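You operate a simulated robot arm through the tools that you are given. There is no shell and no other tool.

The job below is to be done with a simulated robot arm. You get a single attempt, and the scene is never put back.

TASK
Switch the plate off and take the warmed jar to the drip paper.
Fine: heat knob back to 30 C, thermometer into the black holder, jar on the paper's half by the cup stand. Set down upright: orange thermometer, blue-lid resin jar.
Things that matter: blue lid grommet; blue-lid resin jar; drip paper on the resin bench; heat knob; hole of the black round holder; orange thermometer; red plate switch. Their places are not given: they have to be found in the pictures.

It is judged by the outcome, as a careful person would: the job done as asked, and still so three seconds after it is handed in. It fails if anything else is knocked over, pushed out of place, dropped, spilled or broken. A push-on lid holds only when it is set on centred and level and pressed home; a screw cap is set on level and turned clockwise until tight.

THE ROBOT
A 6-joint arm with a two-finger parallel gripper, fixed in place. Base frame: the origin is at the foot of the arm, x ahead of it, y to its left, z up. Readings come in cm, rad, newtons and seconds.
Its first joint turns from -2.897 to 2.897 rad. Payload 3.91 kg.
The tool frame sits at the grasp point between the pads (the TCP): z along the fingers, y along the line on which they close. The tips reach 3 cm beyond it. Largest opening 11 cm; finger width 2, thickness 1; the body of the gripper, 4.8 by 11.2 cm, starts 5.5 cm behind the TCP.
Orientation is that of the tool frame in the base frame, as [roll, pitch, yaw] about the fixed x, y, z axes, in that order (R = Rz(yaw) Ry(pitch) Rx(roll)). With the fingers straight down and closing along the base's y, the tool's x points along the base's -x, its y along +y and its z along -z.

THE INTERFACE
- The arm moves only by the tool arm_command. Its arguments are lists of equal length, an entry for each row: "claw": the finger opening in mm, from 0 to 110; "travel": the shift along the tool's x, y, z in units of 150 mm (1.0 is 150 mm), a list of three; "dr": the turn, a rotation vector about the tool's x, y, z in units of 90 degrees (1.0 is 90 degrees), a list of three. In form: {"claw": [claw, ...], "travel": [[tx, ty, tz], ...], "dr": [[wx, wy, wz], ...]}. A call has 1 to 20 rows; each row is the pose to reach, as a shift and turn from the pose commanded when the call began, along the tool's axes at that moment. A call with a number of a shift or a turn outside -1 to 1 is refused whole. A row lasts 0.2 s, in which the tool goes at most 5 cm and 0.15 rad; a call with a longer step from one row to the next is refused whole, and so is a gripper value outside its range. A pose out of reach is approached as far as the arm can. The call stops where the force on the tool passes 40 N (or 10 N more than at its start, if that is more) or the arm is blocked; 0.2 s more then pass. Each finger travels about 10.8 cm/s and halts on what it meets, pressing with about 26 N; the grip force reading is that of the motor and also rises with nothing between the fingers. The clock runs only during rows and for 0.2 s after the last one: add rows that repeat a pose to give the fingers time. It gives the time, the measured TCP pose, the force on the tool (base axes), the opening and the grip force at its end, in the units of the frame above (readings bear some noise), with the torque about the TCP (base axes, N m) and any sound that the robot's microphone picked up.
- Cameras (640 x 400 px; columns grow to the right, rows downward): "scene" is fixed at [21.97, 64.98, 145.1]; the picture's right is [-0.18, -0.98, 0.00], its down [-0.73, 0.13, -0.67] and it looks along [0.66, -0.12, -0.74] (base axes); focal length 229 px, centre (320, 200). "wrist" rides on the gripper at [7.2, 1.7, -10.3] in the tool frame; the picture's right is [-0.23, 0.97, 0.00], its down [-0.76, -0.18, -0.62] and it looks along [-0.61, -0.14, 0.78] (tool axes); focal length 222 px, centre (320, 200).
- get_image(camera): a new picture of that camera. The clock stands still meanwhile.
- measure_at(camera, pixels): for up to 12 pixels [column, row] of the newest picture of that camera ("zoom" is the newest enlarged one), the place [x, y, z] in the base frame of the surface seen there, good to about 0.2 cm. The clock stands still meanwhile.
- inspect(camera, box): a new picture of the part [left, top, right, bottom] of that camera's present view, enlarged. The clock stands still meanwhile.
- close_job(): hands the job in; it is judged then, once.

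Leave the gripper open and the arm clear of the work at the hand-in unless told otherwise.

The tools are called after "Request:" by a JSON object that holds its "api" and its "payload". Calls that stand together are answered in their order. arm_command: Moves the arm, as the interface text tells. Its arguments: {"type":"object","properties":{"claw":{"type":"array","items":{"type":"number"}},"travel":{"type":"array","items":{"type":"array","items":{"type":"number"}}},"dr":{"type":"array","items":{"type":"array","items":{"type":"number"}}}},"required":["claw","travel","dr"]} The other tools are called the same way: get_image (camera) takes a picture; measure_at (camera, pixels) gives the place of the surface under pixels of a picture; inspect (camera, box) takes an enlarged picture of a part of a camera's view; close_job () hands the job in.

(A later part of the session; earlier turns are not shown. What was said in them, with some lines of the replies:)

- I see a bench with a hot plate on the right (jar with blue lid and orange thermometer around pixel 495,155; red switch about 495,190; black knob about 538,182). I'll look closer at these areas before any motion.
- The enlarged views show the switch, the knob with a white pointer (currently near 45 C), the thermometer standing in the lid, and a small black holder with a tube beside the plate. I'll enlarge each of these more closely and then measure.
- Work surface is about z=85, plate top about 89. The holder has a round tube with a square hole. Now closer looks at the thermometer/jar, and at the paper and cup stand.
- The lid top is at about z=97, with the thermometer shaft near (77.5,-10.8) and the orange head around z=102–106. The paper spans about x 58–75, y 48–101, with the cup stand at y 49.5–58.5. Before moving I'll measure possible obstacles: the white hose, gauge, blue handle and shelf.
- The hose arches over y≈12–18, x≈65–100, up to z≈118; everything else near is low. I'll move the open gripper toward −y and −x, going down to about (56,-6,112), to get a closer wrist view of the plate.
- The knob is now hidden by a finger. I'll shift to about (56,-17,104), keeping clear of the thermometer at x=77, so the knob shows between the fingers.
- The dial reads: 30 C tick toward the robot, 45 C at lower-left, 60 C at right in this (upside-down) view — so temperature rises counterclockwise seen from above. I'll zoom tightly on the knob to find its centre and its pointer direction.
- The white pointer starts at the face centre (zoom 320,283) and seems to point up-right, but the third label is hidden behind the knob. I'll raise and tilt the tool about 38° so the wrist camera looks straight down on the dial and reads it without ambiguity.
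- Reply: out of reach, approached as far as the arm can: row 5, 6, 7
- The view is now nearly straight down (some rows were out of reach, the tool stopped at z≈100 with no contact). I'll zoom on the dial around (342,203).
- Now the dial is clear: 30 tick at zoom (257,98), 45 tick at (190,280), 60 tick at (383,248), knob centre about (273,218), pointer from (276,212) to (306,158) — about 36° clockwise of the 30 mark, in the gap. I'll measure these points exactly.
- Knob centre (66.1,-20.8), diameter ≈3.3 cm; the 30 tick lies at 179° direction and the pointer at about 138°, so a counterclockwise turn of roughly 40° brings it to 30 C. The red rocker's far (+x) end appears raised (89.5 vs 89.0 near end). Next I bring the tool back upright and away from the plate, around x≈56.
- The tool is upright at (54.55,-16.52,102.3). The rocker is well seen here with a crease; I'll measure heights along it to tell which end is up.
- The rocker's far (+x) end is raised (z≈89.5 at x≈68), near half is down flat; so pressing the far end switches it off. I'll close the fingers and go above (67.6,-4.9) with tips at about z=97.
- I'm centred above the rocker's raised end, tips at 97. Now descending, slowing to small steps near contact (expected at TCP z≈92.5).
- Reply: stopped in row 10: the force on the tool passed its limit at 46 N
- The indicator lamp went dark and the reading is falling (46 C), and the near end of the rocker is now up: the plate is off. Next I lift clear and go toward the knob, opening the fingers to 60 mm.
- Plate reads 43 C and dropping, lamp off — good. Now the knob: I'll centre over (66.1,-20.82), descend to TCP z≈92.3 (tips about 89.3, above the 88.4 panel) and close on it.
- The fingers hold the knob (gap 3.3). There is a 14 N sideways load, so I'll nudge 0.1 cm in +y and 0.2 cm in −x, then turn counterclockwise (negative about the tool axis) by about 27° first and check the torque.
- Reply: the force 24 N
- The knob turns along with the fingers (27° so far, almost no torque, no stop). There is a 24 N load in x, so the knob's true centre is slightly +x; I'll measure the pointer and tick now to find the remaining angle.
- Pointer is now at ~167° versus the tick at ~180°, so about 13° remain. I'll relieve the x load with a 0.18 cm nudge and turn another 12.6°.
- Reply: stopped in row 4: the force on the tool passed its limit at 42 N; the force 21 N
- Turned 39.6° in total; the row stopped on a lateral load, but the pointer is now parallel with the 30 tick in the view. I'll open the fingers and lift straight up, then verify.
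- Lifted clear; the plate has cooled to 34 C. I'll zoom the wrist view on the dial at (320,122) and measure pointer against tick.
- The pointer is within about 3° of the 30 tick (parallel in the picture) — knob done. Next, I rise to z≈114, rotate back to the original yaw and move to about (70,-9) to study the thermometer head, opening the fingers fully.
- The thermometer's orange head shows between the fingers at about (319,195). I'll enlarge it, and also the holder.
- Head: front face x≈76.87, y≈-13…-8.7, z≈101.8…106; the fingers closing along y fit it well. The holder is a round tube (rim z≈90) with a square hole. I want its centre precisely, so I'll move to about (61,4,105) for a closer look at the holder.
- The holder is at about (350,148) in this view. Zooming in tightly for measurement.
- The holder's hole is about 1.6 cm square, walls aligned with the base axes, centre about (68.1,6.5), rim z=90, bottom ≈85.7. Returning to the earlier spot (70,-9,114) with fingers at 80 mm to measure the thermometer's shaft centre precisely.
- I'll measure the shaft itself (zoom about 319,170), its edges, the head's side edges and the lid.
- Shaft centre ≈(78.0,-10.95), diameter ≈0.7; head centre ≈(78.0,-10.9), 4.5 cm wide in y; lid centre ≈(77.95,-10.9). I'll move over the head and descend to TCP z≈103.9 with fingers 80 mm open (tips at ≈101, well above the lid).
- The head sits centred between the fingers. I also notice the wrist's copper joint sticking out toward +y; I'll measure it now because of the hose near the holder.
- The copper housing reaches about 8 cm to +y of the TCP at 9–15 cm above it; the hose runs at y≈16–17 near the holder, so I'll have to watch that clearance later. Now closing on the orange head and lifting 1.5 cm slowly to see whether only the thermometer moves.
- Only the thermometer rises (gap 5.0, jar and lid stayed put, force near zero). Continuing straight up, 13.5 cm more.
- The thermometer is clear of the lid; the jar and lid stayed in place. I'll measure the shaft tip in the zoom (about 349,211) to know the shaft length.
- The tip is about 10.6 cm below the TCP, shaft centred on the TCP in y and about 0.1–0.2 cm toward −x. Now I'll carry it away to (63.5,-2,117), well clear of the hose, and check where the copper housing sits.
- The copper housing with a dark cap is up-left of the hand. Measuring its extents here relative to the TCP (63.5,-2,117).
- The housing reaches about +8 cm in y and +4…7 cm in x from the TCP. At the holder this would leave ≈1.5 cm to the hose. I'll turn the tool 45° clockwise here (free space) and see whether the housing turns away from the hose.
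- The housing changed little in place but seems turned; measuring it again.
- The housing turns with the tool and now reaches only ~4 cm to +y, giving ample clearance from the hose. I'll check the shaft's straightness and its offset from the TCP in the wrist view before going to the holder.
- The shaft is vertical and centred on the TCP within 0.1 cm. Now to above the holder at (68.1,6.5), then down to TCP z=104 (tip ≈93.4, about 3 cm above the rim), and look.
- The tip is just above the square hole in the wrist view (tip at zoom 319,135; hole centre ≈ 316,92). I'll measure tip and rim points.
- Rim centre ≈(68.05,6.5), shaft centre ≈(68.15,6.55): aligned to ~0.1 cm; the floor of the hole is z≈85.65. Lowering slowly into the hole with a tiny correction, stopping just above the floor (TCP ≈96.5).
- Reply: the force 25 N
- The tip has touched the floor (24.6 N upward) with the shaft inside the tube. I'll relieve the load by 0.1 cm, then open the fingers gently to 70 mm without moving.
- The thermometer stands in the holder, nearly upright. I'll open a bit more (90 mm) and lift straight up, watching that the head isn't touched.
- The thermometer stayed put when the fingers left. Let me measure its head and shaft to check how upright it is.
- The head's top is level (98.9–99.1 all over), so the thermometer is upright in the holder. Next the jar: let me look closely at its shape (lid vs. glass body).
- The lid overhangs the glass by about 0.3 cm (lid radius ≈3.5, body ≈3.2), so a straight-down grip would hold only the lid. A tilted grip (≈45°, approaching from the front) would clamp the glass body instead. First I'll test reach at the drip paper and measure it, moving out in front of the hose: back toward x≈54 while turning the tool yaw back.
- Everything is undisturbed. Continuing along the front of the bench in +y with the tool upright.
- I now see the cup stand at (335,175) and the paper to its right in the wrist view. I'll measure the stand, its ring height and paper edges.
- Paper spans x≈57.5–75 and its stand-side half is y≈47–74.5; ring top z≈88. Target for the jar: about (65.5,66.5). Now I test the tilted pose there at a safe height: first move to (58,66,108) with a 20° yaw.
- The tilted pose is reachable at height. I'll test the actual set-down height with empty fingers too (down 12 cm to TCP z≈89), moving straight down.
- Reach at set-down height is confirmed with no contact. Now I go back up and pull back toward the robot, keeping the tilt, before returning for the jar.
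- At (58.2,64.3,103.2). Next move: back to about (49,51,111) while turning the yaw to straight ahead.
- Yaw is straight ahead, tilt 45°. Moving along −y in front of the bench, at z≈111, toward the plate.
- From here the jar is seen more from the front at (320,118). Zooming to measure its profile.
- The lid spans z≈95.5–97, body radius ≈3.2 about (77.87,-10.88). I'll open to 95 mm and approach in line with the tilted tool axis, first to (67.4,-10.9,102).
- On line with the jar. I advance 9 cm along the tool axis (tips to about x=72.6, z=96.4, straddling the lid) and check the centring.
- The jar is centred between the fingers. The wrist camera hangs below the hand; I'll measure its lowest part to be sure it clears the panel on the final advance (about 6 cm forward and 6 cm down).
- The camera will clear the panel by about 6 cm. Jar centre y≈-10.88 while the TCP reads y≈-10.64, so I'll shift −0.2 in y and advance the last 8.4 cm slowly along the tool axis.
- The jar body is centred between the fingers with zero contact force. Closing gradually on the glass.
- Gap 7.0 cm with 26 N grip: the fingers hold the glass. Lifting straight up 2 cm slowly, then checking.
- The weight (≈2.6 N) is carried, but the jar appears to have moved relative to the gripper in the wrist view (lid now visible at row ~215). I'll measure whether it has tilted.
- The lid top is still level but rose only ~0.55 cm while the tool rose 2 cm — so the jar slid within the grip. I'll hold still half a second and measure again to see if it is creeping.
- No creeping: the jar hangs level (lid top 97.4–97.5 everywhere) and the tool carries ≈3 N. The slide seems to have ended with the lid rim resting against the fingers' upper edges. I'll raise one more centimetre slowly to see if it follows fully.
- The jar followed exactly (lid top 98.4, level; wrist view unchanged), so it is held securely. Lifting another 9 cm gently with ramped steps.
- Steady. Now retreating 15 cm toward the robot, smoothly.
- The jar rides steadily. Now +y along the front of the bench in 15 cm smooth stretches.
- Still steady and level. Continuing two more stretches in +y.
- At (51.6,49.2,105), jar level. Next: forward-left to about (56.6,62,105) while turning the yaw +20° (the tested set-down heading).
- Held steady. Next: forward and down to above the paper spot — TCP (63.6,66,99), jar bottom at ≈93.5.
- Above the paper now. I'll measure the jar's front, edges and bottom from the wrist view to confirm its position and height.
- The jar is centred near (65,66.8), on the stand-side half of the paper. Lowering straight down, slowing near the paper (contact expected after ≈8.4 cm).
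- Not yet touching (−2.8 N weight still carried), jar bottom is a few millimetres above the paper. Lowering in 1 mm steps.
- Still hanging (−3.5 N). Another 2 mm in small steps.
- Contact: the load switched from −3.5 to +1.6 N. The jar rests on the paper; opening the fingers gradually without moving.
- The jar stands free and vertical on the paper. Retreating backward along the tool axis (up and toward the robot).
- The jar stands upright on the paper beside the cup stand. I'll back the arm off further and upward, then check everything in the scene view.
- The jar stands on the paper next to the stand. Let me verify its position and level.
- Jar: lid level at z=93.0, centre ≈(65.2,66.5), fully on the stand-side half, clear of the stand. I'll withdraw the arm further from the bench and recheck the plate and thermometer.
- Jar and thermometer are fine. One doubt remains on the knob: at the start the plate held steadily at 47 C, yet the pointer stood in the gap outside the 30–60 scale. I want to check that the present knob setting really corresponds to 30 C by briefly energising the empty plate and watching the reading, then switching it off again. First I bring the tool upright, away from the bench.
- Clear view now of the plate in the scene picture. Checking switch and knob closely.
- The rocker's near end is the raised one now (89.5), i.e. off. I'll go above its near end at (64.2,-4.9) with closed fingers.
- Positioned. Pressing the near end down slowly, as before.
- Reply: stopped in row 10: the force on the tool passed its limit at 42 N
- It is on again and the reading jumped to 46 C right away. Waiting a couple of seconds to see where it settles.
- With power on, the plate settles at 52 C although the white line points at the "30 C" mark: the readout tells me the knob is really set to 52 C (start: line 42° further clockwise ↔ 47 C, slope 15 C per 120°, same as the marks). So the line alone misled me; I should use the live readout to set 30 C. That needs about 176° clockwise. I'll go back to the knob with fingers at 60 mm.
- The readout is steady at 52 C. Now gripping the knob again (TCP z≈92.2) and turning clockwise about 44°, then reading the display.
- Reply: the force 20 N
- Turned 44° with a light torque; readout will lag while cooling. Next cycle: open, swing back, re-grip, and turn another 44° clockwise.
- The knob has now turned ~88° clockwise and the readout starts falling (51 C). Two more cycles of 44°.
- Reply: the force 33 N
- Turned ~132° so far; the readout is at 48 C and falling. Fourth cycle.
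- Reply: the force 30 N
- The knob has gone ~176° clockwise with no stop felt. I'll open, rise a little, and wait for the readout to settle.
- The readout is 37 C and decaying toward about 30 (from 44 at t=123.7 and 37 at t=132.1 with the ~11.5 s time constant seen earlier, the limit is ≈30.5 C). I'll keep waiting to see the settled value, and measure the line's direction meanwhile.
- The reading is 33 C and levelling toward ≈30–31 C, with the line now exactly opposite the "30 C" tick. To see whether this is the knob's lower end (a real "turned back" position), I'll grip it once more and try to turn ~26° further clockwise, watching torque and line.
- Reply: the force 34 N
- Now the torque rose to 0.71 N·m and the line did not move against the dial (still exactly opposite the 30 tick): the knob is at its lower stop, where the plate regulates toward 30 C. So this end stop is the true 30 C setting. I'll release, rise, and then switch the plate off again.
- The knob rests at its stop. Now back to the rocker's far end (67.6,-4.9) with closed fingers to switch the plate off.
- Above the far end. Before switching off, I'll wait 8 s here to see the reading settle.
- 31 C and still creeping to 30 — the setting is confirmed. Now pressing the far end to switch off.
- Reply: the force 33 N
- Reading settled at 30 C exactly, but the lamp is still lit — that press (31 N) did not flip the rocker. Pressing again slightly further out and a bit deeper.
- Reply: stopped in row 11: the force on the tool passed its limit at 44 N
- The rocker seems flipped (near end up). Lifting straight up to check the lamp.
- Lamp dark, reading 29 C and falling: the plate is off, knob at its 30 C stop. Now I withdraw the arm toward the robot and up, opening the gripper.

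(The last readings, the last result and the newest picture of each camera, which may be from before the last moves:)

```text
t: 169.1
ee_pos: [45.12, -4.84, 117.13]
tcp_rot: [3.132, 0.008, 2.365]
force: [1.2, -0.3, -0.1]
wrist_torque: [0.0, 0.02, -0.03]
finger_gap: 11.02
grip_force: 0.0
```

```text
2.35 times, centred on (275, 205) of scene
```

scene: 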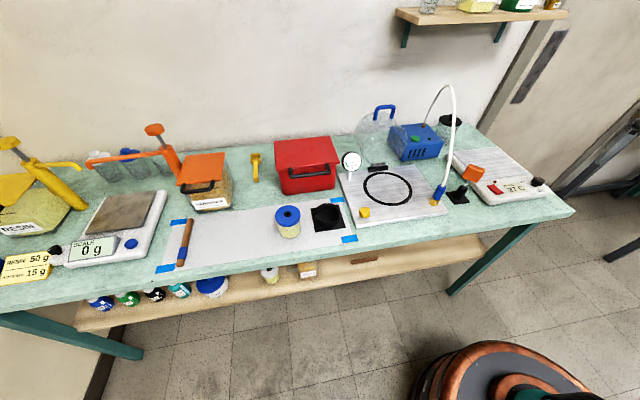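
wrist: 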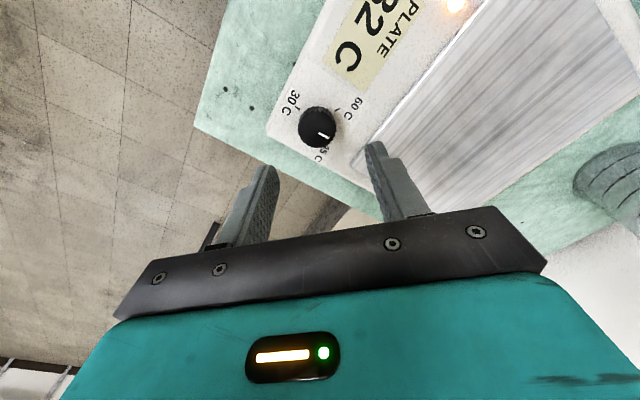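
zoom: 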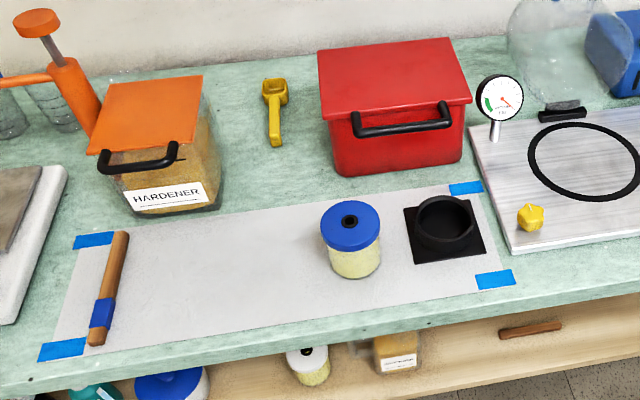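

Final check: lamp dark and the plate cooling (27 C), knob at its 30 C stop, thermometer upright in the black holder, jar upright on the paper's half by the cup stand with its lid on, and everything else where it was. The gripper is open and the arm is clear, so I'm handing in.

Request:
{"api": "close_job", "payload": {}}

```text
The job is handed in.
```

I've handed the job in with everything done, but the knob setting rests on a judgement call you should know about.

- **Plate:** it is switched off. The lamp is dark, and the reading was 27 C and falling at hand-in.
- **Heat knob:** it is set to 30 C by the plate's own reading, but its white line points directly away from the "30 C" mark. I first lined it up with the mark. I then switched the empty plate back on briefly to check, and the reading settled at 52 C. Turning the knob clockwise to its stop brought the reading down to 30 C, so I left it there and switched the plate off again. If the job is judged by where the line points, this will look wrong.
- **Thermometer:** it stands upright in the hole of the black holder. I measured the top of its head as level.
- **Jar:** it is upright on the half of the drip paper by the cup stand, with its lid still on. It slid about 1.5 cm in the fingers at the start of the lift, then stayed level all the way and was set down gently.

In the final pictures, nothing else looked moved. The gripper was left open and the arm clear of the bench.
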